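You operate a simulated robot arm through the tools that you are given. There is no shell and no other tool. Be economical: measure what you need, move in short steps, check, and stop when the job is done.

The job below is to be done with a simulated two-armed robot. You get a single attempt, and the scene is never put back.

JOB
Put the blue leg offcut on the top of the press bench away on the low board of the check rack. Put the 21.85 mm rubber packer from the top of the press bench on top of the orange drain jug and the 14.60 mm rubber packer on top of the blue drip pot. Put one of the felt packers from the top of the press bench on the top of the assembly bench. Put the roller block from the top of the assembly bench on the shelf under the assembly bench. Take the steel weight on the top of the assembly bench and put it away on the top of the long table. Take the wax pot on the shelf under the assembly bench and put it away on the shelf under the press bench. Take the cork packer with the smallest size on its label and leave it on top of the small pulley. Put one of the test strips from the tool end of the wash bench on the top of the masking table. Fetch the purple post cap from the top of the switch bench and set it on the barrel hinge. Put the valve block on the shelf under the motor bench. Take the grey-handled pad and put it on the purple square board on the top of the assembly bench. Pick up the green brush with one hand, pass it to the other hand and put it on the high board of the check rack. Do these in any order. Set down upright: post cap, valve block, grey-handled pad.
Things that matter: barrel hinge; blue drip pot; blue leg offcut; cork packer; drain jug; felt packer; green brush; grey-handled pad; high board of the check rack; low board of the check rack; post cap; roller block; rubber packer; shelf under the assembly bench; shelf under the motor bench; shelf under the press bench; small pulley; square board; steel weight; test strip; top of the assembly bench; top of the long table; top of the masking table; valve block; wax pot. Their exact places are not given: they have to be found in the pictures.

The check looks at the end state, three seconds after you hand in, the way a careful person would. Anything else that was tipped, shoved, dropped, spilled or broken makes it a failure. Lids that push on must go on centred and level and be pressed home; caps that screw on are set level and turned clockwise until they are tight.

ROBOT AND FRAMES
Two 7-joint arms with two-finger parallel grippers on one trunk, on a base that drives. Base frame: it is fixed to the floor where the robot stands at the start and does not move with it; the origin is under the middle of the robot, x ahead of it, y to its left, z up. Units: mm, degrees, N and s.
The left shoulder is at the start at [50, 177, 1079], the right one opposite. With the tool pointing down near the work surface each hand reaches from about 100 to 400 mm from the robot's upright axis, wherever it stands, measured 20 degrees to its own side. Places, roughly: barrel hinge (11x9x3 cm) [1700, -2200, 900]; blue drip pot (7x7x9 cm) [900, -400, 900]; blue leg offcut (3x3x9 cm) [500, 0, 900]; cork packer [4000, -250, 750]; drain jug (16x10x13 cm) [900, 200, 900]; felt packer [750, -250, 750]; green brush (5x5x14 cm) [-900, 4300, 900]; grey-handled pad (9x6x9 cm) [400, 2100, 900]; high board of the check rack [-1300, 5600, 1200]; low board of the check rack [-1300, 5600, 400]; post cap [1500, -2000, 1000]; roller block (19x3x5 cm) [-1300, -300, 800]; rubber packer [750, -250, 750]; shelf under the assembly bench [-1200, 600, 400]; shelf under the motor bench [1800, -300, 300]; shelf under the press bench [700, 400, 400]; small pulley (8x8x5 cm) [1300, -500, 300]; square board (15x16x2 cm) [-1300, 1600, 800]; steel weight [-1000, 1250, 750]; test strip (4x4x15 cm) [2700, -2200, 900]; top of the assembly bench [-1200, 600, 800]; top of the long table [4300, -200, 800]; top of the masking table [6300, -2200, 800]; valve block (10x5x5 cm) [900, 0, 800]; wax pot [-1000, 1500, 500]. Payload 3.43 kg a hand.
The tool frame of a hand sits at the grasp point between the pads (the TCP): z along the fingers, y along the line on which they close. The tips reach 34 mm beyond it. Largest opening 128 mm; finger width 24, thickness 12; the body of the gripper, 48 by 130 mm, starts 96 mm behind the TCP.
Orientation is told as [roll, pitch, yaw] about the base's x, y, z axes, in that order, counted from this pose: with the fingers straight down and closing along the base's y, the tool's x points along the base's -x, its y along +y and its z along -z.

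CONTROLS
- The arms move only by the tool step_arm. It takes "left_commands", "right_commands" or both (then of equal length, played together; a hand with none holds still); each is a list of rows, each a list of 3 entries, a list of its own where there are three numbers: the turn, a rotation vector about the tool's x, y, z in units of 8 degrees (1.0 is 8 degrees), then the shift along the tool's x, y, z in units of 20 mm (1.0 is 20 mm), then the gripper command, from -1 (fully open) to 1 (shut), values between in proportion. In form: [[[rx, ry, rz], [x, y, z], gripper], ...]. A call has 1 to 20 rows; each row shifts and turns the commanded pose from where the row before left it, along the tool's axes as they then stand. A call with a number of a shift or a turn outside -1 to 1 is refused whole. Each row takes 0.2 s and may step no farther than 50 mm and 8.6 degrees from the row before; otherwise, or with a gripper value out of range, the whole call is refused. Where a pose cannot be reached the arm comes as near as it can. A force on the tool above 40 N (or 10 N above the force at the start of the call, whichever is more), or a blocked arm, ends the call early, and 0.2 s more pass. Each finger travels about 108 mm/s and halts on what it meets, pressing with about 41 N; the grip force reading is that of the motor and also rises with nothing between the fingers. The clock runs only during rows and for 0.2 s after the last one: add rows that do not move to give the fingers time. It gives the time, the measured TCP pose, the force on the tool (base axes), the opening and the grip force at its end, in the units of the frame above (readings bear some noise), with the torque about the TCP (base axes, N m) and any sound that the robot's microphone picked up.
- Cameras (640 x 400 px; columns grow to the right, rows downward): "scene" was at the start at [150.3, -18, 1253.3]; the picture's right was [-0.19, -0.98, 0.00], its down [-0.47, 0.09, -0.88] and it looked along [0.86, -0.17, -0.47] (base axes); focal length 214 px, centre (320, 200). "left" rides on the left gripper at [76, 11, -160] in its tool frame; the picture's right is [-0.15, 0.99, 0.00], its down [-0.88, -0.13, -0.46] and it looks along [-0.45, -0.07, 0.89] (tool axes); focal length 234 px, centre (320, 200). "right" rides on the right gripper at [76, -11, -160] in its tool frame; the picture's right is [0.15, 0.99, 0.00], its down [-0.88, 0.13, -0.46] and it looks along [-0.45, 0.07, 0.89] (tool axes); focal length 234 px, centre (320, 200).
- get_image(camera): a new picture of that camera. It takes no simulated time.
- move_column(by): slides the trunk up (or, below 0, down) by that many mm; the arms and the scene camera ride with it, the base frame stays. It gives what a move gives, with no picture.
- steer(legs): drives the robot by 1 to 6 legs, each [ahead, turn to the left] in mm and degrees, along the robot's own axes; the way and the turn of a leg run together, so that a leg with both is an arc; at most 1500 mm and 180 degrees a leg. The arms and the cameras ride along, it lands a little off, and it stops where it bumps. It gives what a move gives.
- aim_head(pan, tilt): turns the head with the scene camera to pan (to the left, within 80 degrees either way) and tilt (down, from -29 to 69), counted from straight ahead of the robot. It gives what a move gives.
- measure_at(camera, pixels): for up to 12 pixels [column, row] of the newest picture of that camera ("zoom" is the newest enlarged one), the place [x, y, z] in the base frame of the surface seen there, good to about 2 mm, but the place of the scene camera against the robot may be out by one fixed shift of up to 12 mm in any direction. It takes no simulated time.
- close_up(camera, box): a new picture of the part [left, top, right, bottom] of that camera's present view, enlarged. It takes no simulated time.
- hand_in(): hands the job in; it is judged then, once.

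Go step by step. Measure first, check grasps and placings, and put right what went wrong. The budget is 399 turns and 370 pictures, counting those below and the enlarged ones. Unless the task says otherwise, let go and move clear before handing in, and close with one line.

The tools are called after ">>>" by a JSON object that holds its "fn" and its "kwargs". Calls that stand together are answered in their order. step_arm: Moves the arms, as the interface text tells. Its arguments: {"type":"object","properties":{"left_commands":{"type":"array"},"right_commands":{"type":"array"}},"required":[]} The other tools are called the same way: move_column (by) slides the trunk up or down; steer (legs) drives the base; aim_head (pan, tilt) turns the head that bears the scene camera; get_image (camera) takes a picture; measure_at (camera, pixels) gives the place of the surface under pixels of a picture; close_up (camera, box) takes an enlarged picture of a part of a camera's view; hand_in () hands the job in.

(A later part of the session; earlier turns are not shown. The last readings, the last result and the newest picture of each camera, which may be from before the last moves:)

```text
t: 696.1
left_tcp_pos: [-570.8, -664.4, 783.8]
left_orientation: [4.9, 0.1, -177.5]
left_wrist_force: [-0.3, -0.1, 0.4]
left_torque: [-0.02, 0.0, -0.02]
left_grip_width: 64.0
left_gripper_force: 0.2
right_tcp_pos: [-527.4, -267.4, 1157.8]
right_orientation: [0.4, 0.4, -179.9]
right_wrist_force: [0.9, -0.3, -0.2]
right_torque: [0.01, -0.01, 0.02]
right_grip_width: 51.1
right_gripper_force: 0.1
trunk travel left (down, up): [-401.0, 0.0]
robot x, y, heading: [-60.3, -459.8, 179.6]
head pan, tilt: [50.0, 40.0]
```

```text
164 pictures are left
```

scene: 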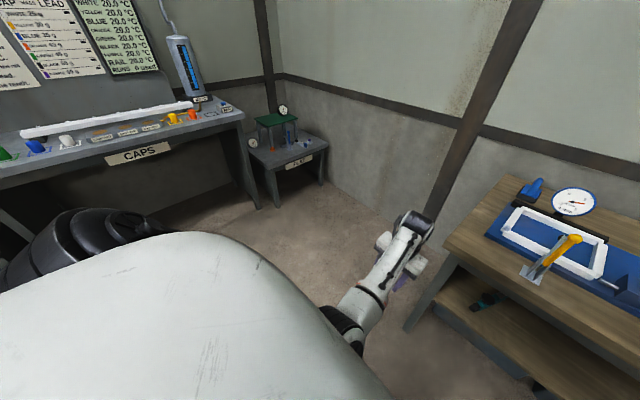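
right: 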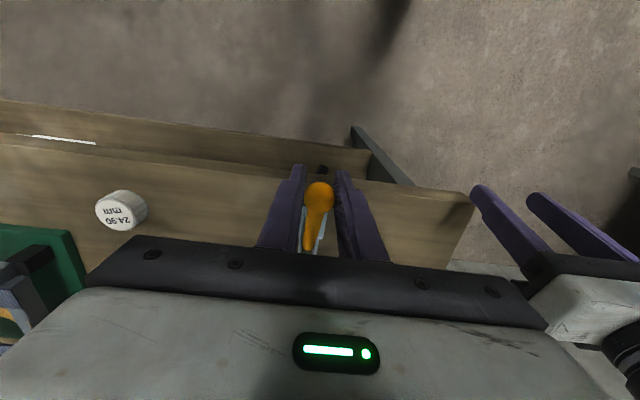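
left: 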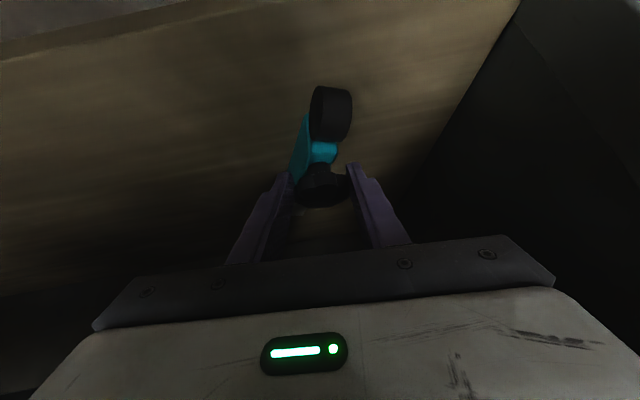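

It unfolds. I continue stretching forward, outward and up toward a nearly straight arm.

>>> {"fn": "step_arm", "kwargs": {"left_commands": [[[-0.3, 0, 0], [-0.8, 0.2, 0], 0], [[-0.3, 0, 0], [-0.8, 0.2, -0.3], 0], [[0, 0, 0], [-0.8, 0.2, -0.6], 0], [[0, 0, 0], [-0.4, 0.2, -0.8], 0], [[0, 0, 0], [-0.2, 0.2, -1], 0], [[0, 0, 0], [0, 0.2, -1], 0], [[0, 0, 0], [0, 0.2, -1], 0], [[0, 0, 0], [0, 0, -1], 0], [[0, 0, 0], [0, 0, -1], 0], [[0, 0, 0], [0, 0, -1], 0], [[0, 0, 0], [0, 0, -1], 0], [[0, 0, 0], [0, 0, -1], 0], [[0, 0, 0], [0, 0, 0], 0]]}}

>>> {"fn": "get_image", "kwargs": {"camera": "scene"}}

```text
t: 699.1
left_tcp_pos: [-633.6, -708.3, 976.9]
left_orientation: [12.3, 0.3, -173.6]
left_wrist_force: [-0.2, 0.6, -0.9]
left_torque: [0.0, 0.02, 0.01]
left_grip_width: 64.0
left_gripper_force: 0.0
right_tcp_pos: [-528.1, -267.1, 1158.1]
right_orientation: [0.5, 0.3, -179.8]
right_wrist_force: [0.7, 0.1, -0.5]
right_torque: [0.01, -0.01, -0.01]
right_grip_width: 51.1
right_gripper_force: 0.0
trunk travel left (down, up): [-401.0, 0.0]
robot x, y, heading: [-59.0, -463.0, 179.5]
head pan, tilt: [50.0, 40.0]
stopped in row 13 (left hand): the arm was blocked; the commanded pose is now the measured one
```

```text
163 pictures are left
```

scene: 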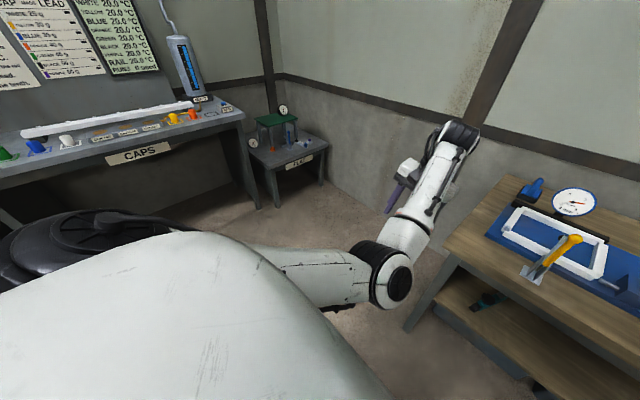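

The elbow is folded inward. I stretch the arm out straight so that it can fold the other way.

>>> {"fn": "step_arm", "kwargs": {"left_commands": [[[-0.5, 0, 0], [-0.5, 0, 0.2], 0], [[-0.5, 0, 0], [-0.8, 0, 0.2], 0], [[-0.5, 0, 0], [-0.8, 0, 0], 0], [[0, 0, 0], [-1, 0, 0], 0], [[0, 0, 0], [-1, 0, 0], 0], [[0, 0, 0], [-1, 0, 0], 0], [[0, 0, 0], [-1, 0, 0], 0], [[0, 0, 0], [0, 0, 0], 0]]}}

>>> {"fn": "get_image", "kwargs": {"camera": "scene"}}

```text
t: 700.9
left_tcp_pos: [-702.5, -713.2, 968.1]
left_orientation: [24.2, 0.3, -173.9]
left_wrist_force: [0.3, -0.6, 0.1]
left_torque: [0.01, 0.04, -0.01]
left_grip_width: 63.8
left_gripper_force: 0.1
left hand out of reach, approached as far as the arm can: row 5, 6, 7
right_tcp_pos: [-527.3, -265.7, 1159.1]
right_orientation: [0.3, 0.5, -179.9]
right_wrist_force: [-0.6, -0.3, 0.0]
right_torque: [0.01, -0.01, 0.05]
right_grip_width: 51.2
right_gripper_force: 0.0
trunk travel left (down, up): [-401.0, 0.0]
robot x, y, heading: [-57.1, -462.6, 179.5]
head pan, tilt: [50.0, 40.0]
```

```text
162 pictures are left
```

scene: 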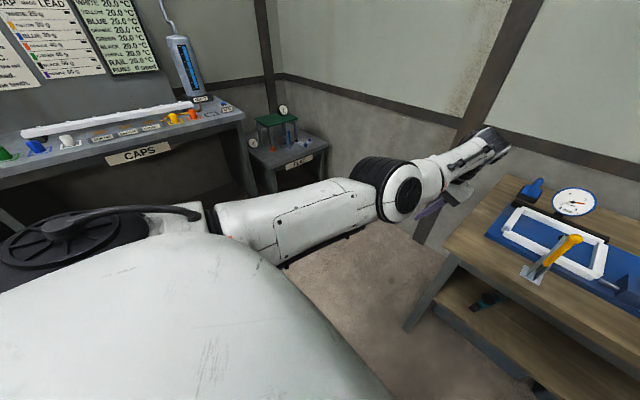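

Now the elbow points outward. I undo the roll and retract the hand to its normal place.

>>> {"fn": "step_arm", "kwargs": {"left_commands": [[[1, 0, 0], [0.5, 0, 0], 0], [[1, 0, 0], [0.8, 0, 0], 0], [[1, 0, -0.4], [1, 0, 0], 0], [[0, 0, -0.5], [1, 0, 0], 0], [[0, 0, 0], [1, -0.2, -0.5], 0], [[0, 0, 0], [1, -0.2, -0.5], 0], [[0, 0, 0], [1, -0.3, -0.5], 0], [[0, 0, 0], [1, -0.3, -1], 0], [[0, 0, 0], [1, -0.3, -1], 0], [[0, 0, 0], [1, -0.3, -1], 0], [[0, 0, 0], [1, -0.3, -1], 0], [[0, 0, 0], [1, -0.3, -1], 0], [[0, 0, 0], [0, 0, 0], 0]]}}

>>> {"fn": "get_image", "kwargs": {"camera": "scene"}}

```text
t: 703.7
left_tcp_pos: [-645.9, -714.0, 1030.8]
left_orientation: [1.1, 0.1, -164.8]
left_wrist_force: [1.2, -0.7, -1.0]
left_torque: [-0.01, 0.01, 0.02]
left_grip_width: 63.9
left_gripper_force: 0.0
left hand out of reach, approached as far as the arm can: row 5, 6, 7, 8, 9, 10, 11, 12
right_tcp_pos: [-527.3, -266.8, 1159.1]
right_orientation: [0.5, 0.4, -179.9]
right_wrist_force: [0.0, 0.3, 0.5]
right_torque: [-0.03, -0.01, 0.03]
right_grip_width: 51.2
right_gripper_force: 0.0
trunk travel left (down, up): [-401.0, 0.0]
robot x, y, heading: [-59.3, -463.5, 179.6]
head pan, tilt: [50.0, 40.0]
```

```text
161 pictures are left
```

scene: 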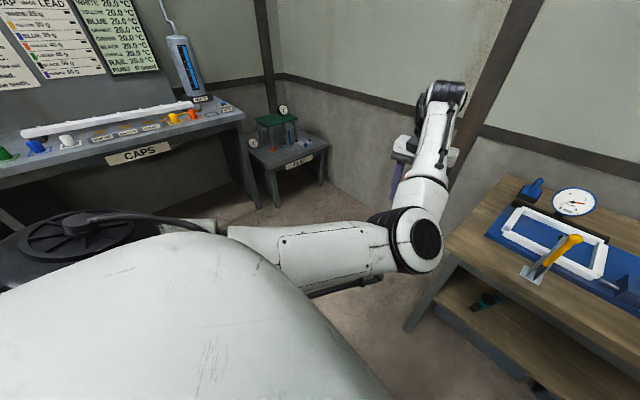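

I try releasing the limit by turning the hand's yaw the other way and raising.

>>> {"fn": "step_arm", "kwargs": {"left_commands": [[[0, 0, 1], [0, 0, 0], 0], [[0, 0, 1], [0, 0, -0.5], 0], [[0, 0, 1], [0, 0.5, -0.5], 0], [[0, 0, 1], [0, 0.5, -1], 0], [[0, 0, 0], [0, 0.5, -1], 0], [[0, 0, 0], [0.5, 0.5, -1], 0], [[0, 0, 0], [0.5, 0, -1], 0], [[0, 0, 0], [0.5, 0, -1], 0], [[0, 0, 0], [0, 0, 0], 0]]}}

>>> {"fn": "get_image", "kwargs": {"camera": "scene"}}

```text
t: 705.7
left_tcp_pos: [-630.0, -753.1, 1153.1]
left_orientation: [0.0, 0.4, 162.1]
left_wrist_force: [0.7, 0.4, 1.1]
left_torque: [-0.03, 0.02, 0.01]
left_grip_width: 64.1
left_gripper_force: 0.0
right_tcp_pos: [-527.1, -266.6, 1158.0]
right_orientation: [0.4, 0.4, -179.9]
right_wrist_force: [0.5, 0.4, 0.9]
right_torque: [0.04, 0.01, -0.02]
right_grip_width: 51.0
right_gripper_force: 0.1
trunk travel left (down, up): [-401.0, 0.0]
robot x, y, heading: [-54.8, -465.5, 179.5]
head pan, tilt: [50.0, 40.0]
```

```text
160 pictures are left
```

scene: 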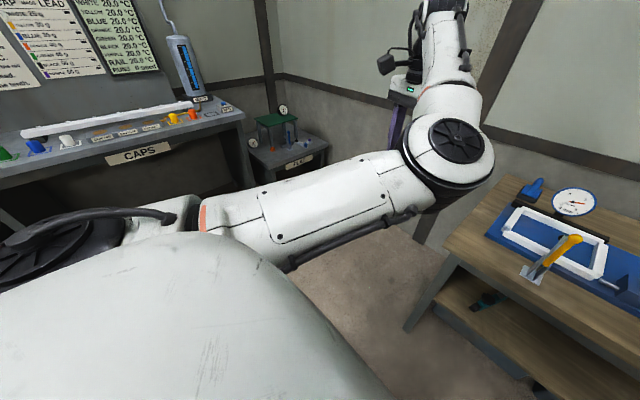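

That freed it. I retract and check.

>>> {"fn": "step_arm", "kwargs": {"left_commands": [[[0, 0, 0.3], [1, 0, 0], 0], [[0, 0, 0.3], [1, 0, 0], 0], [[0, 0, 0], [1, 0, 0], 0], [[0, 0, 0], [1, 0, -0.3], 0], [[0, 0, 0], [1, 0, -0.3], 0], [[0, 0, 0], [1, 0, -0.3], 0], [[0, 0, 0], [1, 0, -0.3], 0], [[0, 0, 0], [1, 0, -0.3], 0], [[0, 0, 0], [0, 0, 0], 0]]}}

>>> {"fn": "get_image", "kwargs": {"camera": "scene"}}

```text
t: 707.7
left_tcp_pos: [-498.3, -853.4, 1180.6]
left_orientation: [-0.2, 0.6, 157.8]
left_wrist_force: [0.3, -0.1, -0.8]
left_torque: [-0.01, 0.01, -0.02]
left_grip_width: 64.0
left_gripper_force: 0.1
left hand out of reach, approached as far as the arm can: row 1, 2, 3, 4
right_tcp_pos: [-527.8, -266.6, 1159.1]
right_orientation: [0.4, 0.3, -179.9]
right_wrist_force: [-0.4, -0.3, 0.4]
right_torque: [0.0, 0.02, 0.0]
right_grip_width: 51.0
right_gripper_force: 0.1
trunk travel left (down, up): [-401.0, 0.0]
robot x, y, heading: [-55.9, -459.4, 179.7]
head pan, tilt: [50.0, 40.0]
```

```text
159 pictures are left
```

scene: 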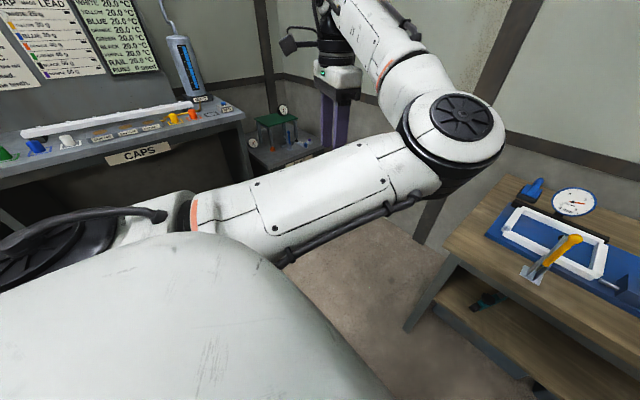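

The elbow is still on the inner side. I try sweeping the hand inward so the elbow must swing out.

>>> {"fn": "step_arm", "kwargs": {"left_commands": [[[0, 0, -0.2], [0, -1, -0.3], 0], [[0, 0, -0.2], [0, -1, -0.3], 0], [[0, 0, -0.2], [0, -1, -0.3], 0], [[0, 0, -0.2], [0, -1, -0.3], 0], [[0, 0, -0.2], [0, -1, -0.3], 0], [[0, 0, -0.2], [0, -1, -0.3], 0], [[0, 0, -0.2], [0, -1, -0.3], 0], [[0, 0, -0.2], [0, -1, -0.3], 0], [[0, 0, -0.2], [0, -1, 0], 0], [[0, 0, -0.2], [0, -1, 0], 0], [[0, 0, 0], [0, 0, 0], 0]]}}

>>> {"fn": "get_image", "kwargs": {"camera": "scene"}}

```text
t: 710.1
left_tcp_pos: [-383.5, -873.0, 1232.7]
left_orientation: [-0.6, 0.2, 174.4]
left_wrist_force: [0.4, -0.2, 0.0]
left_torque: [0.0, 0.03, 0.03]
left_grip_width: 63.8
left_gripper_force: 0.0
left hand out of reach, approached as far as the arm can: row 1, 2, 3, 4, 5, 6, 7, 8, 9, 10
right_tcp_pos: [-526.6, -266.6, 1157.9]
right_orientation: [0.4, 0.4, -179.8]
right_wrist_force: [-0.5, 0.3, -0.3]
right_torque: [0.0, 0.0, 0.01]
right_grip_width: 51.2
right_gripper_force: 0.1
trunk travel left (down, up): [-401.0, 0.0]
robot x, y, heading: [-59.6, -464.6, 179.6]
head pan, tilt: [50.0, 40.0]
```

```text
158 pictures are left
```

scene: 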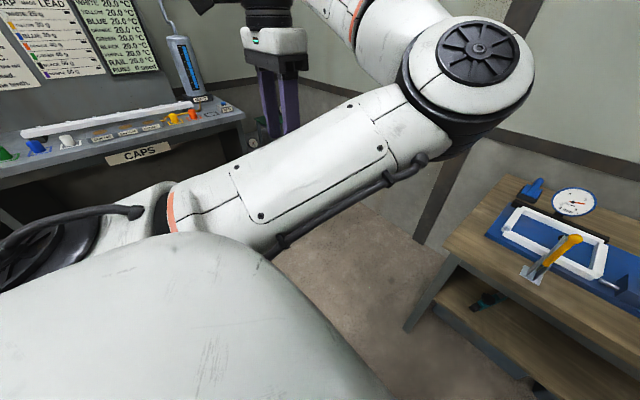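

I extend the arm fully forward-left again and then sweep medially at full reach to let the elbow fold the other way.

>>> {"fn": "step_arm", "kwargs": {"left_commands": [[[0, 0, 0], [-1, 0, 0.4], 0], [[0, 0, 0], [-1, 0, 0.4], 0], [[0, 0, 0], [-1, 0, 0.4], 0], [[0, 0, 0], [-1, 0, 0.4], 0], [[0, 0, 0], [-1, 0, 0.4], 0], [[0, 0, 0], [-1, 0, 0.4], 0], [[0, 0, 0], [-1, 0, 0.4], 0], [[0, 0, 0], [-1, 0, 0.4], 0], [[0, 0, 0], [-1, 0, 0.4], 0], [[0, 0, 0], [-1, 0, 0.4], 0], [[0, 0, 0], [-1, -0.2, 0.4], 0], [[0, 0, 0], [-1, -0.2, 0.4], 0], [[0, 0, 0], [-1, -0.3, 0], 0], [[0, 0, 0], [-1, -0.3, 0], 0], [[0, 0, 0], [-1, -0.3, 0], 0], [[0, 0, 0], [-1, -0.3, 0], 0], [[0, 0, 0], [0, 0, 0], 0]]}}

>>> {"fn": "get_image", "kwargs": {"camera": "scene"}}

```text
t: 713.7
left_tcp_pos: [-698.0, -792.5, 1137.4]
left_orientation: [0.2, 0.1, 172.6]
left_wrist_force: [0.2, 0.0, 0.0]
left_torque: [0.03, -0.05, 0.0]
left_grip_width: 63.9
left_gripper_force: 0.1
left hand out of reach, approached as far as the arm can: row 1, 16
right_tcp_pos: [-528.1, -266.8, 1158.6]
right_orientation: [0.4, 0.3, -179.9]
right_wrist_force: [-0.1, 0.1, 0.0]
right_torque: [0.02, -0.04, 0.02]
right_grip_width: 51.2
right_gripper_force: 0.1
trunk travel left (down, up): [-401.0, 0.0]
robot x, y, heading: [-60.3, -459.1, 179.4]
head pan, tilt: [50.0, 40.0]
```

```text
157 pictures are left
```

scene: 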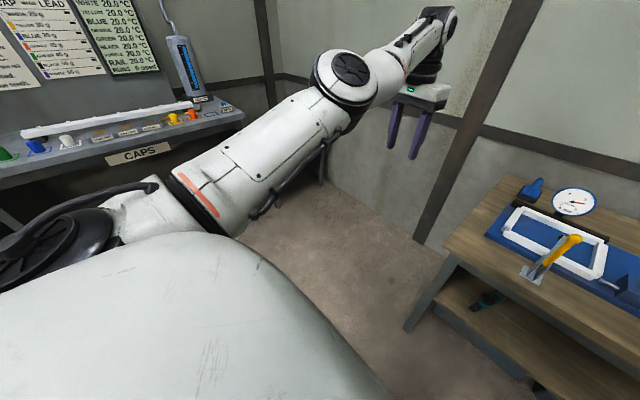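

Now it is nearly straight with the elbow outside. I sweep the hand inward and retract.

>>> {"fn": "step_arm", "kwargs": {"left_commands": [[[0, 0, 0], [0.2, -1, 0], 0], [[0, 0, 0], [0.2, -1, 0], 0], [[0, 0, 0], [0.2, -1, 0], 0], [[0, 0, 0], [0.3, -1, 0], 0], [[0, 0, 0], [0.4, -1, 0], 0], [[0, 0, 0], [0.5, -1, 0], 0], [[0, 0, 0], [0.8, -1, 0], 0], [[0, 0, 0], [1, -0.5, 0], 0], [[0, 0, 0], [1, 0, 0], 0], [[0, 0, 0], [1, 0, 0], 0], [[0, 0, -0.4], [1, 0, 0], 0], [[0, 0, -0.4], [1, 0, 0], 0], [[0, 0, 0], [1, 0, 0], 0], [[0, 0, 0], [1, 0, 0], 0], [[0, 0, 0], [1, 0, 0], 0], [[0, 0, 0], [0, 0, 0], 0]]}}

>>> {"fn": "get_image", "kwargs": {"camera": "scene"}}

```text
t: 717.1
left_tcp_pos: [-681.7, -651.1, 1199.4]
left_orientation: [0.3, 0.2, 178.9]
left_wrist_force: [-0.5, 0.5, 0.5]
left_torque: [-0.03, 0.02, 0.04]
left_grip_width: 64.0
left_gripper_force: 0.1
left hand out of reach, approached as far as the arm can: row 1, 2, 3, 4, 5, 6, 7, 8, 9, 10, 11, 12, 13, 14, 15
right_tcp_pos: [-527.2, -266.9, 1158.0]
right_orientation: [0.4, 0.4, -179.9]
right_wrist_force: [0.1, -0.3, 0.0]
right_torque: [-0.01, -0.02, 0.0]
right_grip_width: 51.2
right_gripper_force: 0.0
trunk travel left (down, up): [-401.0, 0.0]
robot x, y, heading: [-60.7, -463.6, 179.9]
head pan, tilt: [50.0, 40.0]
```

```text
156 pictures are left
```

scene: 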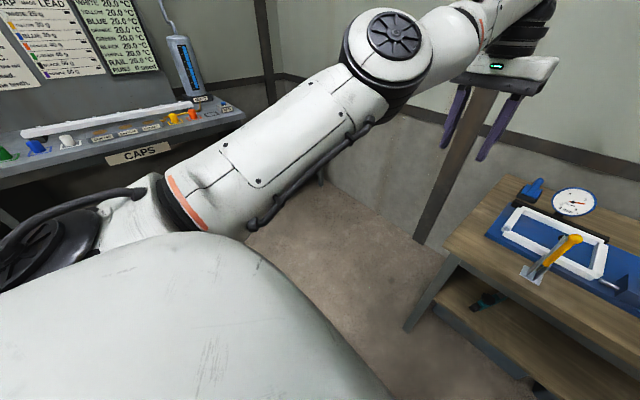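

The elbow hinge only bends one way, so I retrace the pose in which it last was outside: hand central, tilted 40°, nearly straight, then withdraw up along the tool axis.

>>> {"fn": "step_arm", "kwargs": {"left_commands": [[[0, -1, 0], [0, -0.8, 0.5], 0], [[0, -1, 0], [0, -0.8, 0.5], 0], [[0, -1, 0], [0, -0.8, 0.5], 0], [[0, -1, 0], [0, -0.8, 0.5], 0], [[0, -1, 0], [0, -0.8, 0.5], 0], [[0, 0, 0], [0, -0.8, 0.5], 0], [[0, 0, 0], [-0.3, -0.8, 0.5], 0], [[0, 0, 0], [-0.3, -0.8, 0.5], 0], [[0, 0, 0], [-0.3, -0.8, 0.5], 0], [[0, 0, 0], [0, -0.8, 0.5], 0], [[0, 0, 0], [0, 0, 0], 0]]}}

>>> {"fn": "get_image", "kwargs": {"camera": "scene"}}

```text
t: 719.5
left_tcp_pos: [-824.0, -497.3, 1162.1]
left_orientation: [0.4, -39.8, 178.7]
left_wrist_force: [0.3, 0.5, -0.8]
left_torque: [0.0, 0.03, 0.04]
left_grip_width: 64.1
left_gripper_force: 0.0
left hand out of reach, approached as far as the arm can: row 1, 2, 3, 4, 5, 6, 7, 8, 9, 10
right_tcp_pos: [-528.1, -266.1, 1158.6]
right_orientation: [0.5, 0.4, -179.9]
right_wrist_force: [0.1, 0.2, -0.4]
right_torque: [0.02, 0.01, 0.0]
right_grip_width: 51.3
right_gripper_force: 0.1
trunk travel left (down, up): [-401.0, 0.0]
robot x, y, heading: [-55.8, -463.0, 179.6]
head pan, tilt: [50.0, 40.0]
```

```text
155 pictures are left
```

scene: 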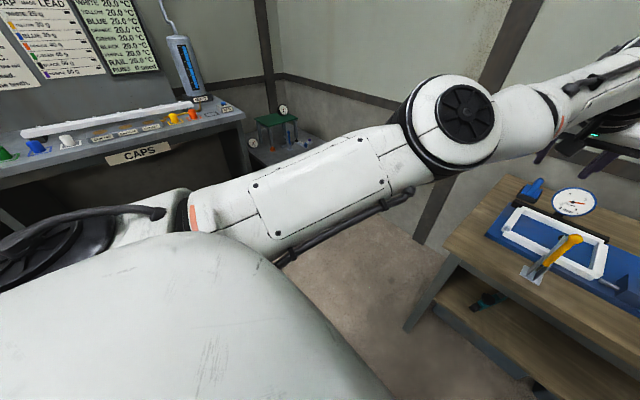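

The arm is straight. I withdraw along the tool axis and see which way the elbow folds.

>>> {"fn": "step_arm", "kwargs": {"left_commands": [[[0, 0, 0], [0, 0, -1], 0], [[0, 0, 0], [0, -0.3, -1], 0], [[0, 0, 0], [0, -0.3, -1], 0], [[0, 0, 0], [0, -0.3, -1], 0], [[0, 0, 0], [0, -0.3, -1], 0], [[0, 0, 0], [0, -0.3, -1], 0], [[0, 0, 0], [0, -0.3, -1], 0], [[0, 0, 0], [0, -0.3, -1], 0], [[0, 0, 0], [0, -0.3, -1], 0], [[0, 0, 0], [0, -0.3, -1], 0], [[0, 0, 0], [0, 0, 0], 0]]}}

>>> {"fn": "get_image", "kwargs": {"camera": "scene"}}

```text
t: 722.1
left_tcp_pos: [-759.9, -504.0, 1327.6]
left_orientation: [-1.7, -38.5, -176.8]
left_wrist_force: [-0.1, 0.2, 0.5]
left_torque: [0.03, 0.02, -0.01]
left_grip_width: 64.3
left_gripper_force: 0.1
left hand out of reach, approached as far as the arm can: row 1, 2, 3, 4, 5, 6, 7, 8, 9, 10
right_tcp_pos: [-527.2, -267.5, 1157.8]
right_orientation: [0.3, 0.4, -179.8]
right_wrist_force: [0.4, 0.7, -0.2]
right_torque: [0.02, 0.0, 0.0]
right_grip_width: 51.1
right_gripper_force: 0.0
trunk travel left (down, up): [-401.0, 0.0]
robot x, y, heading: [-60.7, -463.7, 179.5]
head pan, tilt: [50.0, 40.0]
stopped in row 11 (left hand): the arm was blocked; the commanded pose is now the measured one
```

```text
154 pictures are left
```

scene: 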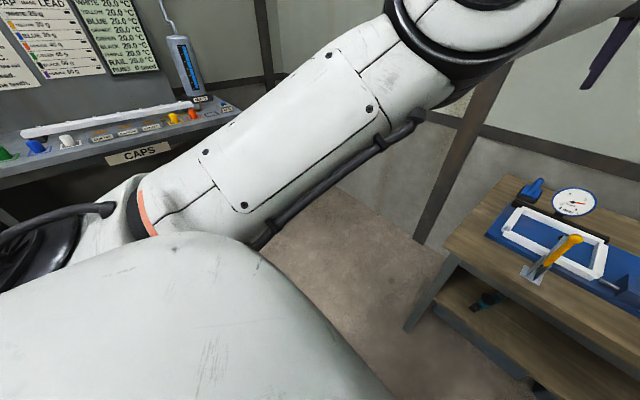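

Rather than spend more on this, I'll keep the left arm in its inner-elbow posture, parked low in front, and work with the right. I bring the left to a parked pose.

>>> {"fn": "step_arm", "kwargs": {"left_commands": [[[0, 0, 0], [0.64, 0.5, 0.77], 0], [[0, 0, 0], [0.64, 0.5, 0.77], 0], [[0, 0.5, 0], [0.64, 0.5, 0.77], 0], [[0, 0.5, 0], [0.64, 0.5, 0.77], 0], [[0, 0.5, 0], [0.6, 0.5, 0.8], 0], [[0, 0.5, 0], [0.6, 0.5, 0.8], 0], [[0, 0.5, 0], [0.5, 0.5, 0.85], 0], [[0, 0.5, 0], [0.5, 0.5, 0.85], 0], [[0, 0.5, 0], [0.4, 0.5, 0.9], 0], [[0, 0.5, 0], [0.4, 0.5, 0.9], 0], [[0, 0.5, 0], [0.4, 0.5, 0.9], 0], [[0, 0.3, 0], [0.4, 0.5, 0.9], 0], [[0, 0, 0], [0.4, 0.3, 1], 0], [[0, 0, 0], [0.4, 0.3, 1], 0], [[0, 0, 0], [0.4, 0, 1], 0], [[0, 0, 0], [0.4, 0, 1], 0], [[0, 0, 0], [0.4, 0, 1], 0], [[0, 0, 0], [0, 0, 1], 0], [[0, 0, 0], [0, 0, 1], 0], [[0, 0, 0], [0, 0, 0], 0]]}}

>>> {"fn": "get_image", "kwargs": {"camera": "scene"}}

```text
t: 726.3
left_tcp_pos: [-661.7, -609.1, 953.5]
left_orientation: [-1.1, -0.1, -178.1]
left_wrist_force: [-0.3, -0.1, 0.0]
left_torque: [-0.02, -0.02, 0.02]
left_grip_width: 64.0
left_gripper_force: 0.1
left hand out of reach, approached as far as the arm can: row 1, 2, 4, 5, 6, 7, 8, 9, 10, 11
right_tcp_pos: [-526.7, -266.3, 1158.5]
right_orientation: [0.4, 0.4, -179.9]
right_wrist_force: [-1.0, 0.7, 0.4]
right_torque: [0.04, -0.06, 0.01]
right_grip_width: 51.3
right_gripper_force: 0.1
trunk travel left (down, up): [-401.0, 0.0]
robot x, y, heading: [-58.0, -462.2, 180.0]
head pan, tilt: [50.0, 40.0]
```

```text
153 pictures are left
```

scene: 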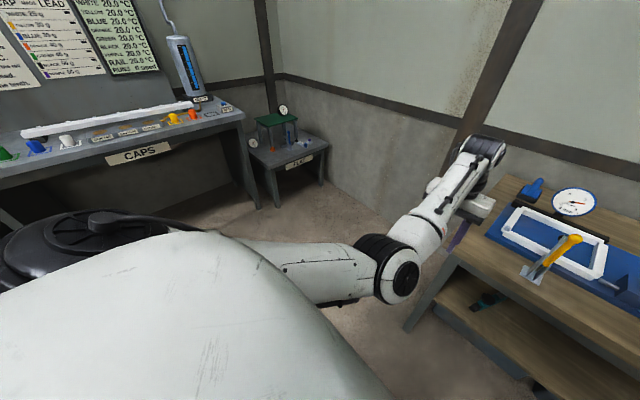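

Here the elbow hangs below. From this state I try moving the hand inward and back, to let the elbow swing outside.

>>> {"fn": "step_arm", "kwargs": {"left_commands": [[[0, 0, 0], [0.6, -0.9, 0], 0], [[0, 0, 0], [0.6, -0.9, 0], 0], [[0, 0, 0], [0.6, -0.9, 0], 0], [[0, 0, 0], [0.6, -0.9, 0], 0], [[0, 0, 0], [0.6, -0.9, 0], 0], [[0, 0, 0], [0.6, -0.9, 0], 0], [[0, 0, 0], [0.6, -0.9, 0], 0], [[0, 0, 0], [0.6, -0.9, 0], 0], [[0, 0, 0], [0, 0, 0], 0]]}}

>>> {"fn": "get_image", "kwargs": {"camera": "scene"}}

```text
t: 728.5
left_tcp_pos: [-615.6, -528.3, 927.1]
left_orientation: [2.9, -1.4, -172.8]
left_wrist_force: [0.0, 0.0, -0.2]
left_torque: [-0.01, -0.02, 0.0]
left_grip_width: 63.8
left_gripper_force: 0.0
left hand out of reach, approached as far as the arm can: row 4, 5, 6, 7, 8
right_tcp_pos: [-526.8, -266.6, 1158.6]
right_orientation: [0.4, 0.4, -179.9]
right_wrist_force: [-0.4, -0.2, -0.1]
right_torque: [-0.01, 0.03, -0.04]
right_grip_width: 51.1
right_gripper_force: 0.1
trunk travel left (down, up): [-401.0, 0.0]
robot x, y, heading: [-58.0, -463.8, 179.5]
head pan, tilt: [50.0, 40.0]
stopped in row 9 (left hand): the arm was blocked; the commanded pose is now the measured one
```

```text
152 pictures are left
```

scene: 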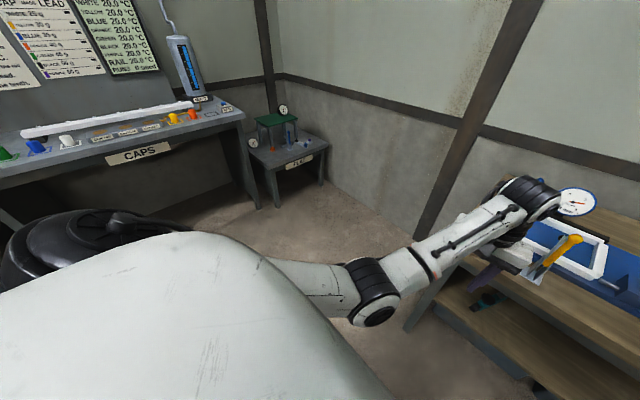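

The elbow is now outside and below. I try raising the hand from here.

>>> {"fn": "step_arm", "kwargs": {"left_commands": [[[0, 0, 0.5], [-0.2, 0, -0.8], 0], [[0, 0, 0.5], [-0.2, 0, -0.8], 0], [[0, 0, 0], [-0.2, 0, -0.8], 0], [[0, 0, 0], [-0.2, 0, -0.8], 0], [[0, 0, 0], [-0.2, 0, -0.8], 0], [[0, 0, 0], [-0.2, 0, -0.8], 0], [[0, 0, 0], [0, 0, -0.8], 0], [[0, 0, 0], [0, 0, -0.8], 0], [[0, 0, 0], [0, 0, -0.8], 0], [[0, 0, 0], [0, 0, 0], 0]]}}

>>> {"fn": "get_image", "kwargs": {"camera": "scene"}}

```text
t: 730.7
left_tcp_pos: [-669.7, -533.9, 1054.3]
left_orientation: [3.6, -0.7, -178.7]
left_wrist_force: [-0.7, 0.2, 0.7]
left_torque: [0.01, 0.03, 0.03]
left_grip_width: 64.3
left_gripper_force: 0.0
left hand out of reach, approached as far as the arm can: row 2, 3, 4, 6, 7, 9
right_tcp_pos: [-526.5, -266.7, 1158.6]
right_orientation: [0.4, 0.4, -179.9]
right_wrist_force: [0.4, 0.1, -0.6]
right_torque: [-0.01, 0.04, 0.0]
right_grip_width: 51.0
right_gripper_force: 0.0
trunk travel left (down, up): [-401.0, 0.0]
robot x, y, heading: [-61.4, -465.4, 179.7]
head pan, tilt: [50.0, 40.0]
```

```text
151 pictures are left
```

scene: 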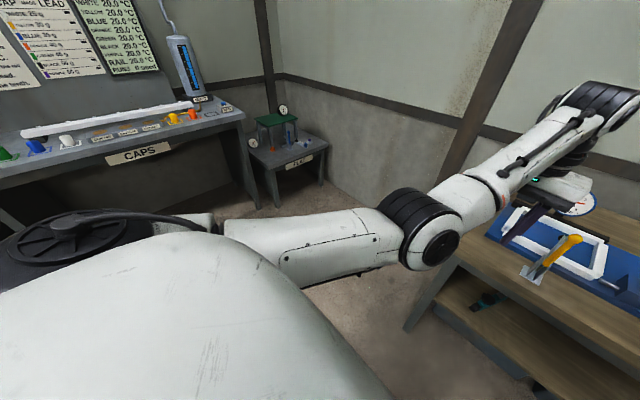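

It improves. I retract the hand inward at this height.

>>> {"fn": "step_arm", "kwargs": {"left_commands": [[[0, 0, 0], [0.7, -0.6, -0.2], 0], [[0, 0, 0], [0.7, -0.6, -0.2], 0], [[0, 0, 0], [0.7, -0.6, -0.2], 0], [[0, 0, 0], [0.8, -0.4, -0.2], 0], [[0, 0, 0], [0.8, -0.4, -0.2], 0], [[0, 0, 0], [0.8, -0.3, -0.2], 0], [[0, 0, 0], [0.8, 0, -0.2], 0], [[0, 0, 0], [0.8, 0, -0.2], 0], [[0, 0, 0], [0.8, 0, -0.2], 0], [[0, 0, 0], [0, 0, 0], 0]]}}

>>> {"fn": "get_image", "kwargs": {"camera": "scene"}}

```text
t: 732.9
left_tcp_pos: [-540.7, -447.7, 1088.8]
left_orientation: [2.8, -0.9, 178.9]
left_wrist_force: [0.1, 0.8, 0.2]
left_torque: [0.01, -0.02, 0.01]
left_grip_width: 63.8
left_gripper_force: 0.0
left hand out of reach, approached as far as the arm can: row 1, 2, 3
right_tcp_pos: [-527.9, -265.6, 1158.0]
right_orientation: [0.4, 0.4, -179.9]
right_wrist_force: [-0.5, 0.2, 0.3]
right_torque: [-0.03, -0.02, 0.01]
right_grip_width: 51.3
right_gripper_force: 0.2
trunk travel left (down, up): [-401.0, 0.0]
robot x, y, heading: [-59.0, -465.1, 179.5]
head pan, tilt: [50.0, 40.0]
```

```text
150 pictures are left
```

scene: 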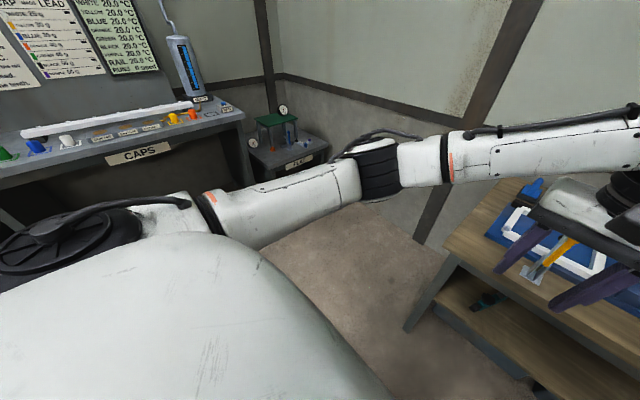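

The elbow is back outside: the normal posture. I move the left hand to its usual place.

>>> {"fn": "step_arm", "kwargs": {"left_commands": [[[0.2, 0, 0], [0.6, 0.9, -0.5], 0], [[0.2, 0, 0], [0.6, 0.9, -0.5], 0], [[0, 0.1, 0], [0.6, 0.9, -0.5], 0], [[0, 0, 0], [0.6, 0.9, -0.5], 0], [[0, 0, 0], [0.6, 0.9, -0.5], 0], [[0, 0, 0], [0.6, 0.9, -0.5], 0], [[0, 0, 0], [0.6, 0.9, -0.5], 0], [[0, 0, 0], [0.6, 0.9, -0.5], 0], [[0, 0, 0], [0, 0, 0], 0]]}}

>>> {"fn": "aim_head", "kwargs": {"pan": -60, "tilt": 20}}

>>> {"fn": "get_image", "kwargs": {"camera": "scene"}}

```text
t: 734.9
left_tcp_pos: [-448.4, -594.5, 1168.4]
left_orientation: [-0.2, -0.1, 179.1]
left_wrist_force: [-1.2, 0.1, -0.7]
left_torque: [0.01, 0.02, 0.01]
left_grip_width: 64.1
left_gripper_force: 0.0
right_tcp_pos: [-528.1, -266.3, 1157.9]
right_orientation: [0.4, 0.4, -179.8]
right_wrist_force: [0.0, 0.1, 0.7]
right_torque: [-0.05, 0.01, 0.03]
right_grip_width: 51.3
right_gripper_force: 0.1
trunk travel left (down, up): [-401.0, 0.0]
robot x, y, heading: [-59.3, -464.8, 179.5]
head pan, tilt: [50.0, 40.0]
```

```text
t: 736.8
left_tcp_pos: [-448.0, -594.0, 1168.0]
left_orientation: [-0.3, -0.2, 179.0]
left_wrist_force: [0.0, 0.7, 0.3]
left_torque: [0.01, 0.0, -0.02]
left_grip_width: 64.2
left_gripper_force: 0.1
right_tcp_pos: [-526.1, -267.0, 1158.2]
right_orientation: [0.4, 0.5, -179.9]
right_wrist_force: [0.1, 0.9, -0.4]
right_torque: [0.03, 0.01, 0.01]
right_grip_width: 51.1
right_gripper_force: 0.2
trunk travel left (down, up): [-401.0, 0.0]
robot x, y, heading: [-55.5, -461.1, 179.8]
head pan, tilt: [-60.0, 20.0]
```

```text
149 pictures are left
```

scene: 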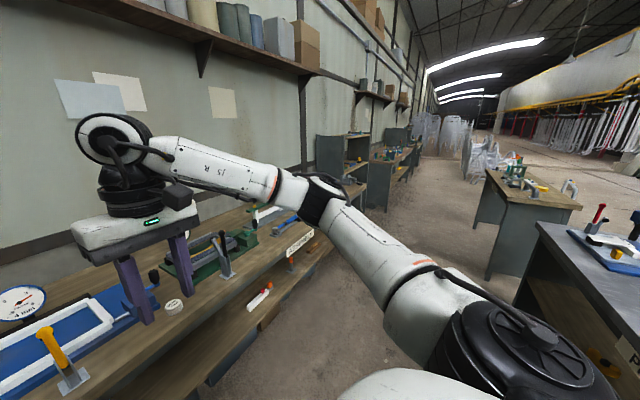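

Both arms are normal now. I retract the right hand and drive north to y≈1250, facing the assembly bench.

>>> {"fn": "step_arm", "kwargs": {"right_commands": [[[0, 0, 0], [1, 0, 0], 0], [[0, 0, 0], [1, 0, 0], 0], [[0, 0, 0], [1, 0, 0], 0], [[0, 0, 0], [1, 0, 0], 0], [[0, 0, 0], [1, 0, 0], 0]]}}

>>> {"fn": "steer", "kwargs": {"legs": [[0, -90], [1200, 0], [500, 0], [0, 90], [200, 0]]}}

>>> {"fn": "aim_head", "kwargs": {"pan": 0, "tilt": 28}}

>>> {"fn": "get_image", "kwargs": {"camera": "scene"}}

```text
t: 738.0
left_tcp_pos: [-448.0, -594.5, 1168.9]
left_orientation: [-0.3, -0.2, 179.0]
left_wrist_force: [-0.3, 0.1, 0.6]
left_torque: [0.04, 0.01, -0.03]
left_grip_width: 63.8
left_gripper_force: 0.1
right_tcp_pos: [-427.8, -265.6, 1158.7]
right_orientation: [0.4, 0.4, -179.9]
right_wrist_force: [-0.9, -0.9, 0.3]
right_torque: [0.0, 0.05, 0.02]
right_grip_width: 63.9
right_gripper_force: 0.1
trunk travel left (down, up): [-401.0, 0.0]
robot x, y, heading: [-55.0, -465.5, 179.2]
head pan, tilt: [-60.0, 20.0]
```

```text
t: 755.3
left_tcp_pos: [-620.4, 1082.5, 1167.8]
left_orientation: [-0.3, -0.2, 178.3]
left_wrist_force: [-0.8, -0.1, -0.1]
left_torque: [0.01, -0.03, 0.01]
left_grip_width: 64.0
left_gripper_force: 0.1
right_tcp_pos: [-597.5, 1410.6, 1159.2]
right_orientation: [0.4, 0.5, 179.4]
right_wrist_force: [-0.9, -0.1, 0.3]
right_torque: [-0.04, -0.03, -0.01]
right_grip_width: 63.7
right_gripper_force: 0.2
trunk travel left (down, up): [-401.0, 0.0]
robot x, y, heading: [-231.6, 1204.7, 178.8]
head pan, tilt: [-60.0, 20.0]
```

```text
t: 756.6
left_tcp_pos: [-618.9, 1082.6, 1167.8]
left_orientation: [-0.3, -0.2, 178.1]
left_wrist_force: [-0.5, 0.4, 0.1]
left_torque: [-0.01, 0.0, 0.01]
left_grip_width: 63.7
left_gripper_force: 0.0
right_tcp_pos: [-595.6, 1410.0, 1160.3]
right_orientation: [0.4, 0.4, 179.3]
right_wrist_force: [-0.4, 0.4, -0.5]
right_torque: [-0.03, -0.01, 0.0]
right_grip_width: 64.1
right_gripper_force: 0.0
trunk travel left (down, up): [-401.0, 0.0]
robot x, y, heading: [-228.4, 1207.5, 178.8]
head pan, tilt: [0.0, 28.0]
```

```text
148 pictures are left
```

scene: 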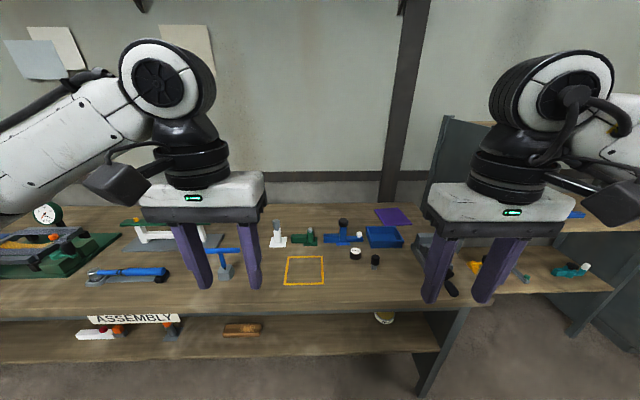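

I see the purple board (395,217), small things at (356,253) and (376,261), and a yellow-lidded pot on the shelf (385,317). I enlarge.

>>> {"fn": "close_up", "kwargs": {"camera": "scene", "box": [260, 190, 460, 340]}}

>>> {"fn": "measure_at", "kwargs": {"camera": "zoom", "pixels": [[370, 220], [308, 205], [400, 370], [430, 90], [370, 245], [310, 225], [385, 135], [560, 290], [400, 320], [300, 320]]}}

```text
2.67 times, centred on (360, 265) of scene
```

zoom: 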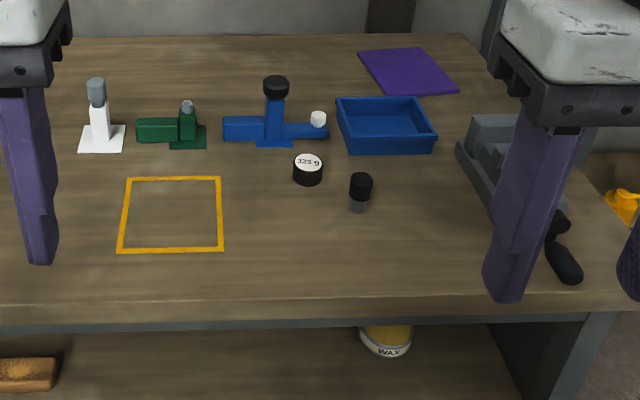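

```text
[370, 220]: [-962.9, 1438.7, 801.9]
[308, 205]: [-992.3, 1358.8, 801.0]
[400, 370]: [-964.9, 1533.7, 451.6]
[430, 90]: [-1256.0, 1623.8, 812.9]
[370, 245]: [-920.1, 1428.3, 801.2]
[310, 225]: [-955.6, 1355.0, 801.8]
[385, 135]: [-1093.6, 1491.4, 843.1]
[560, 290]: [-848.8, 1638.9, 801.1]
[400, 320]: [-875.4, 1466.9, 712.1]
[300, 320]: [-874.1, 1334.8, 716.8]
```

The labelled black-topped cylinder (308,165 in the zoom, "325 g") at (-1000,1359) is the weight, and the "WAX" pot stands on the shelf at (-965,1534). I drive up to (-575,1440).

>>> {"fn": "steer", "kwargs": {"legs": [[0, -32.7], [405, 0], [0, 34]]}}

>>> {"fn": "get_image", "kwargs": {"camera": "left"}}

>>> {"fn": "aim_head", "kwargs": {"pan": 0, "tilt": 42}}

>>> {"fn": "get_image", "kwargs": {"camera": "scene"}}

```text
t: 762.3
left_tcp_pos: [-947.3, 1288.3, 1169.3]
left_orientation: [-0.3, -0.2, -179.9]
left_wrist_force: [-0.9, -0.2, -0.4]
left_torque: [0.0, -0.02, 0.01]
left_grip_width: 64.2
left_gripper_force: 0.0
right_tcp_pos: [-934.2, 1617.2, 1160.1]
right_orientation: [0.5, 0.4, -178.8]
right_wrist_force: [1.1, -0.2, 0.7]
right_torque: [0.0, 0.02, -0.01]
right_grip_width: 63.8
right_gripper_force: 0.0
trunk travel left (down, up): [-401.0, 0.0]
robot x, y, heading: [-561.5, 1424.4, -179.4]
head pan, tilt: [0.0, 28.0]
```

```text
146 pictures are left
```

left: 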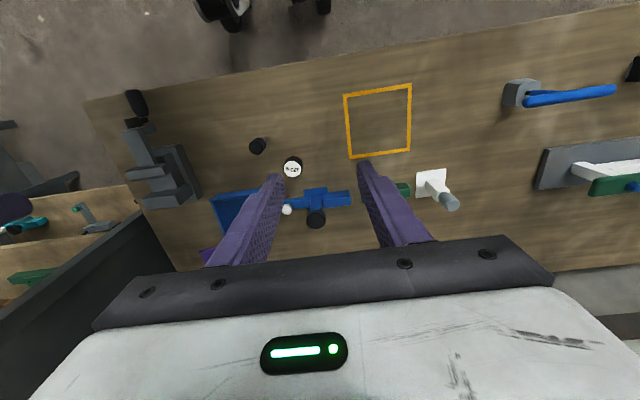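

```text
t: 763.1
left_tcp_pos: [-947.6, 1289.3, 1168.4]
left_orientation: [-0.2, -0.2, -180.0]
left_wrist_force: [0.3, 0.0, -0.3]
left_torque: [-0.02, -0.03, -0.01]
left_grip_width: 63.8
left_gripper_force: 0.1
right_tcp_pos: [-934.1, 1617.1, 1160.5]
right_orientation: [0.3, 0.4, -178.8]
right_wrist_force: [-0.2, 0.7, 0.1]
right_torque: [0.01, 0.02, 0.0]
right_grip_width: 63.9
right_gripper_force: 0.0
trunk travel left (down, up): [-401.0, 0.0]
robot x, y, heading: [-562.6, 1427.3, -179.6]
head pan, tilt: [0.0, 42.0]
```

```text
145 pictures are left
```

scene: 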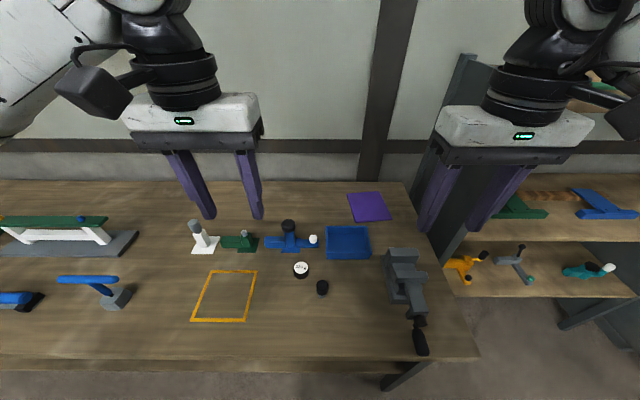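

I read the label and measure the weight at (293,167) in the left view.

>>> {"fn": "close_up", "kwargs": {"camera": "left", "box": [235, 125, 335, 195]}}

>>> {"fn": "measure_at", "kwargs": {"camera": "left", "pixels": [[293, 168], [284, 168], [302, 168], [293, 160], [293, 176], [258, 146], [310, 195], [287, 209]]}}

>>> {"fn": "close_up", "kwargs": {"camera": "scene", "box": [270, 240, 350, 310]}}

```text
5.71 times, centred on (285, 160) of left
```

zoom: 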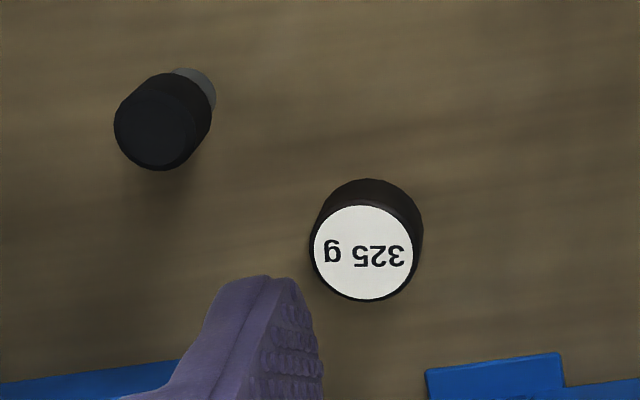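

```text
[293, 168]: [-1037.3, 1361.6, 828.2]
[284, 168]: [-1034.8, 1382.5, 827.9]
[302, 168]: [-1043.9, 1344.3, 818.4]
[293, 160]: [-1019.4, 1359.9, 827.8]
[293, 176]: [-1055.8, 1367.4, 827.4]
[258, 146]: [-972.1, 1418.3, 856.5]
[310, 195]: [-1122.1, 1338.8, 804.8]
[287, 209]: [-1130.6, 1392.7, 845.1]
```

```text
5.71 times, centred on (310, 275) of scene
```

zoom: 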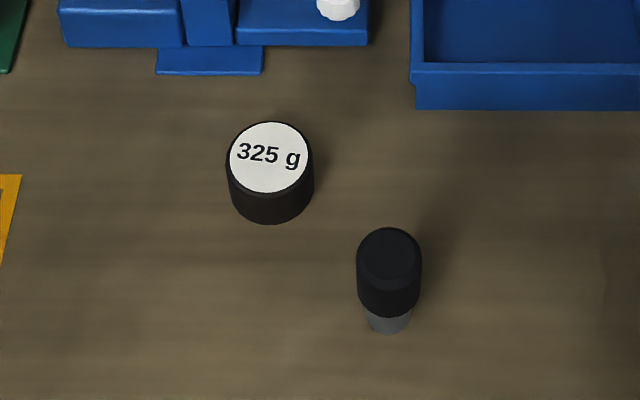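

Weight: centre (-1040,1363), top z 828, Ø40. I bring the left hand over it and partly down.

>>> {"fn": "step_arm", "kwargs": {"left_commands": [[[0, 0, 0], [-0.93, -0.74, 0], 0], [[0, 0, 0], [-0.93, -0.74, 0], 0], [[0, 0, 0], [-0.92, -0.74, 0], 0], [[0, 0, 0], [-0.92, -0.74, 1], 0], [[0, 0, 0], [-0.92, -0.73, 1], 0], [[0, 0, 0], [0, 0, 1], 0], [[0, 0, 0], [0, 0, 1], 0], [[0, 0, 0], [0, 0, 1], 0], [[0, 0, 0], [0, 0, 1], 0], [[0, 0, 0], [0, 0, 1], 0], [[0, 0, 0], [0, 0, 1], 0], [[0, 0, 0], [0, 0, 1], 0], [[0, 0, 0], [0, 0, 1], 0], [[0, 0, 0], [0, 0, 1], 0], [[0, 0, 0], [0, 0, 1], 0], [[0, 0, 0], [0, 0, 0], 0]]}}

>>> {"fn": "get_image", "kwargs": {"camera": "left"}}

>>> {"fn": "get_image", "kwargs": {"camera": "scene"}}

```text
t: 766.5
left_tcp_pos: [-1039.5, 1361.9, 929.2]
left_orientation: [-0.3, -0.3, -180.0]
left_wrist_force: [-0.2, 1.1, -0.1]
left_torque: [0.02, 0.01, 0.01]
left_grip_width: 64.1
left_gripper_force: 0.1
right_tcp_pos: [-934.5, 1616.0, 1159.2]
right_orientation: [0.4, 0.5, -178.8]
right_wrist_force: [-0.7, 0.1, 0.0]
right_torque: [0.01, -0.02, 0.0]
right_grip_width: 64.0
right_gripper_force: 0.1
trunk travel left (down, up): [-401.0, 0.0]
robot x, y, heading: [-560.4, 1424.9, -179.5]
head pan, tilt: [0.0, 42.0]
```

```text
142 pictures are left
```

left: 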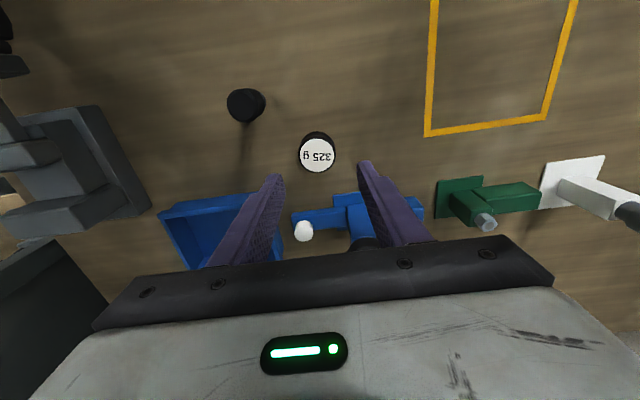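

```text
141 pictures are left
```

scene: 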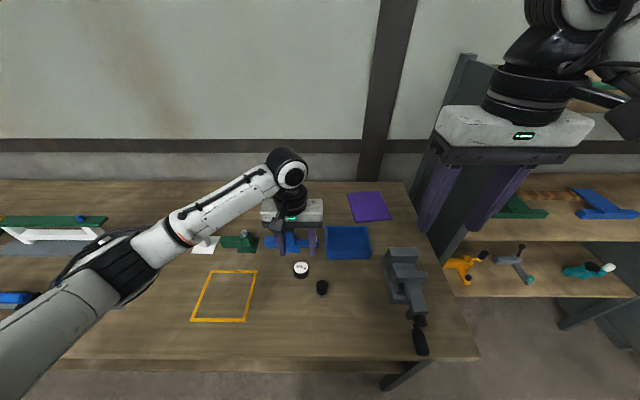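

I check the elbow's height over the blue T-handle and re-measure the weight.

>>> {"fn": "measure_at", "kwargs": {"camera": "scene", "pixels": [[120, 265], [160, 240], [90, 300], [130, 290]]}}

>>> {"fn": "measure_at", "kwargs": {"camera": "left", "pixels": [[317, 154], [300, 154], [334, 154], [317, 139], [317, 170]]}}

```text
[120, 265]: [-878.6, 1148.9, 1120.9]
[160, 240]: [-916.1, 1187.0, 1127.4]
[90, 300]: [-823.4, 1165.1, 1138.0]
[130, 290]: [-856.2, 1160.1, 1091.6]
```

```text
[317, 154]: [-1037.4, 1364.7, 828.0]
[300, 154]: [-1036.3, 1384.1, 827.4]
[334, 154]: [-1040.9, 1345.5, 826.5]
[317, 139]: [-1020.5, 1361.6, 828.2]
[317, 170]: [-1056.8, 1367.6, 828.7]
```

Clear. I correct 3 mm, go down to z≈838 and grip the weight.

>>> {"fn": "step_arm", "kwargs": {"left_commands": [[[0, 0, 0], [0.05, -0.15, 0.9], 0], [[0, 0, 0], [0, 0, 0.9], 0], [[0, 0, 0], [0, 0, 0.9], 0], [[0, 0, 0], [0, 0, 0.9], 0], [[0, 0, 0], [0, 0, 0.9], 0], [[0, 0, 0], [0, 0, 0], 0], [[0, 0, 0], [0, 0, 0], 1], [[0, 0, 0], [0, 0, 0], 1], [[0, 0, 0], [0, 0, 0], 1], [[0, 0, 0], [0, 0, -1], 1], [[0, 0, 0], [0, 0, -1], 1], [[0, 0, 0], [0, 0, 0], 1]]}}

>>> {"fn": "get_image", "kwargs": {"camera": "left"}}

```text
t: 769.1
left_tcp_pos: [-1039.3, 1366.7, 878.4]
left_orientation: [-0.2, -0.2, -179.9]
left_wrist_force: [0.2, -0.8, -2.9]
left_torque: [0.0, 0.01, 0.01]
left_grip_width: 42.9
left_gripper_force: 40.9
right_tcp_pos: [-935.0, 1617.0, 1159.3]
right_orientation: [0.4, 0.5, -178.9]
right_wrist_force: [0.0, -1.0, 0.1]
right_torque: [-0.05, -0.03, -0.02]
right_grip_width: 64.1
right_gripper_force: 0.0
trunk travel left (down, up): [-401.0, 0.0]
robot x, y, heading: [-561.1, 1426.1, -179.5]
head pan, tilt: [0.0, 42.0]
```

```text
140 pictures are left
```

left: 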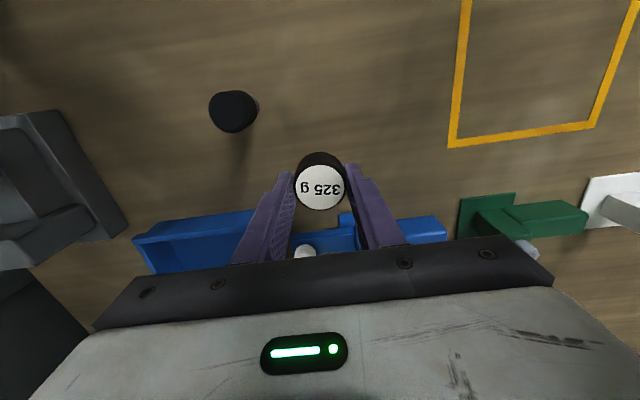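

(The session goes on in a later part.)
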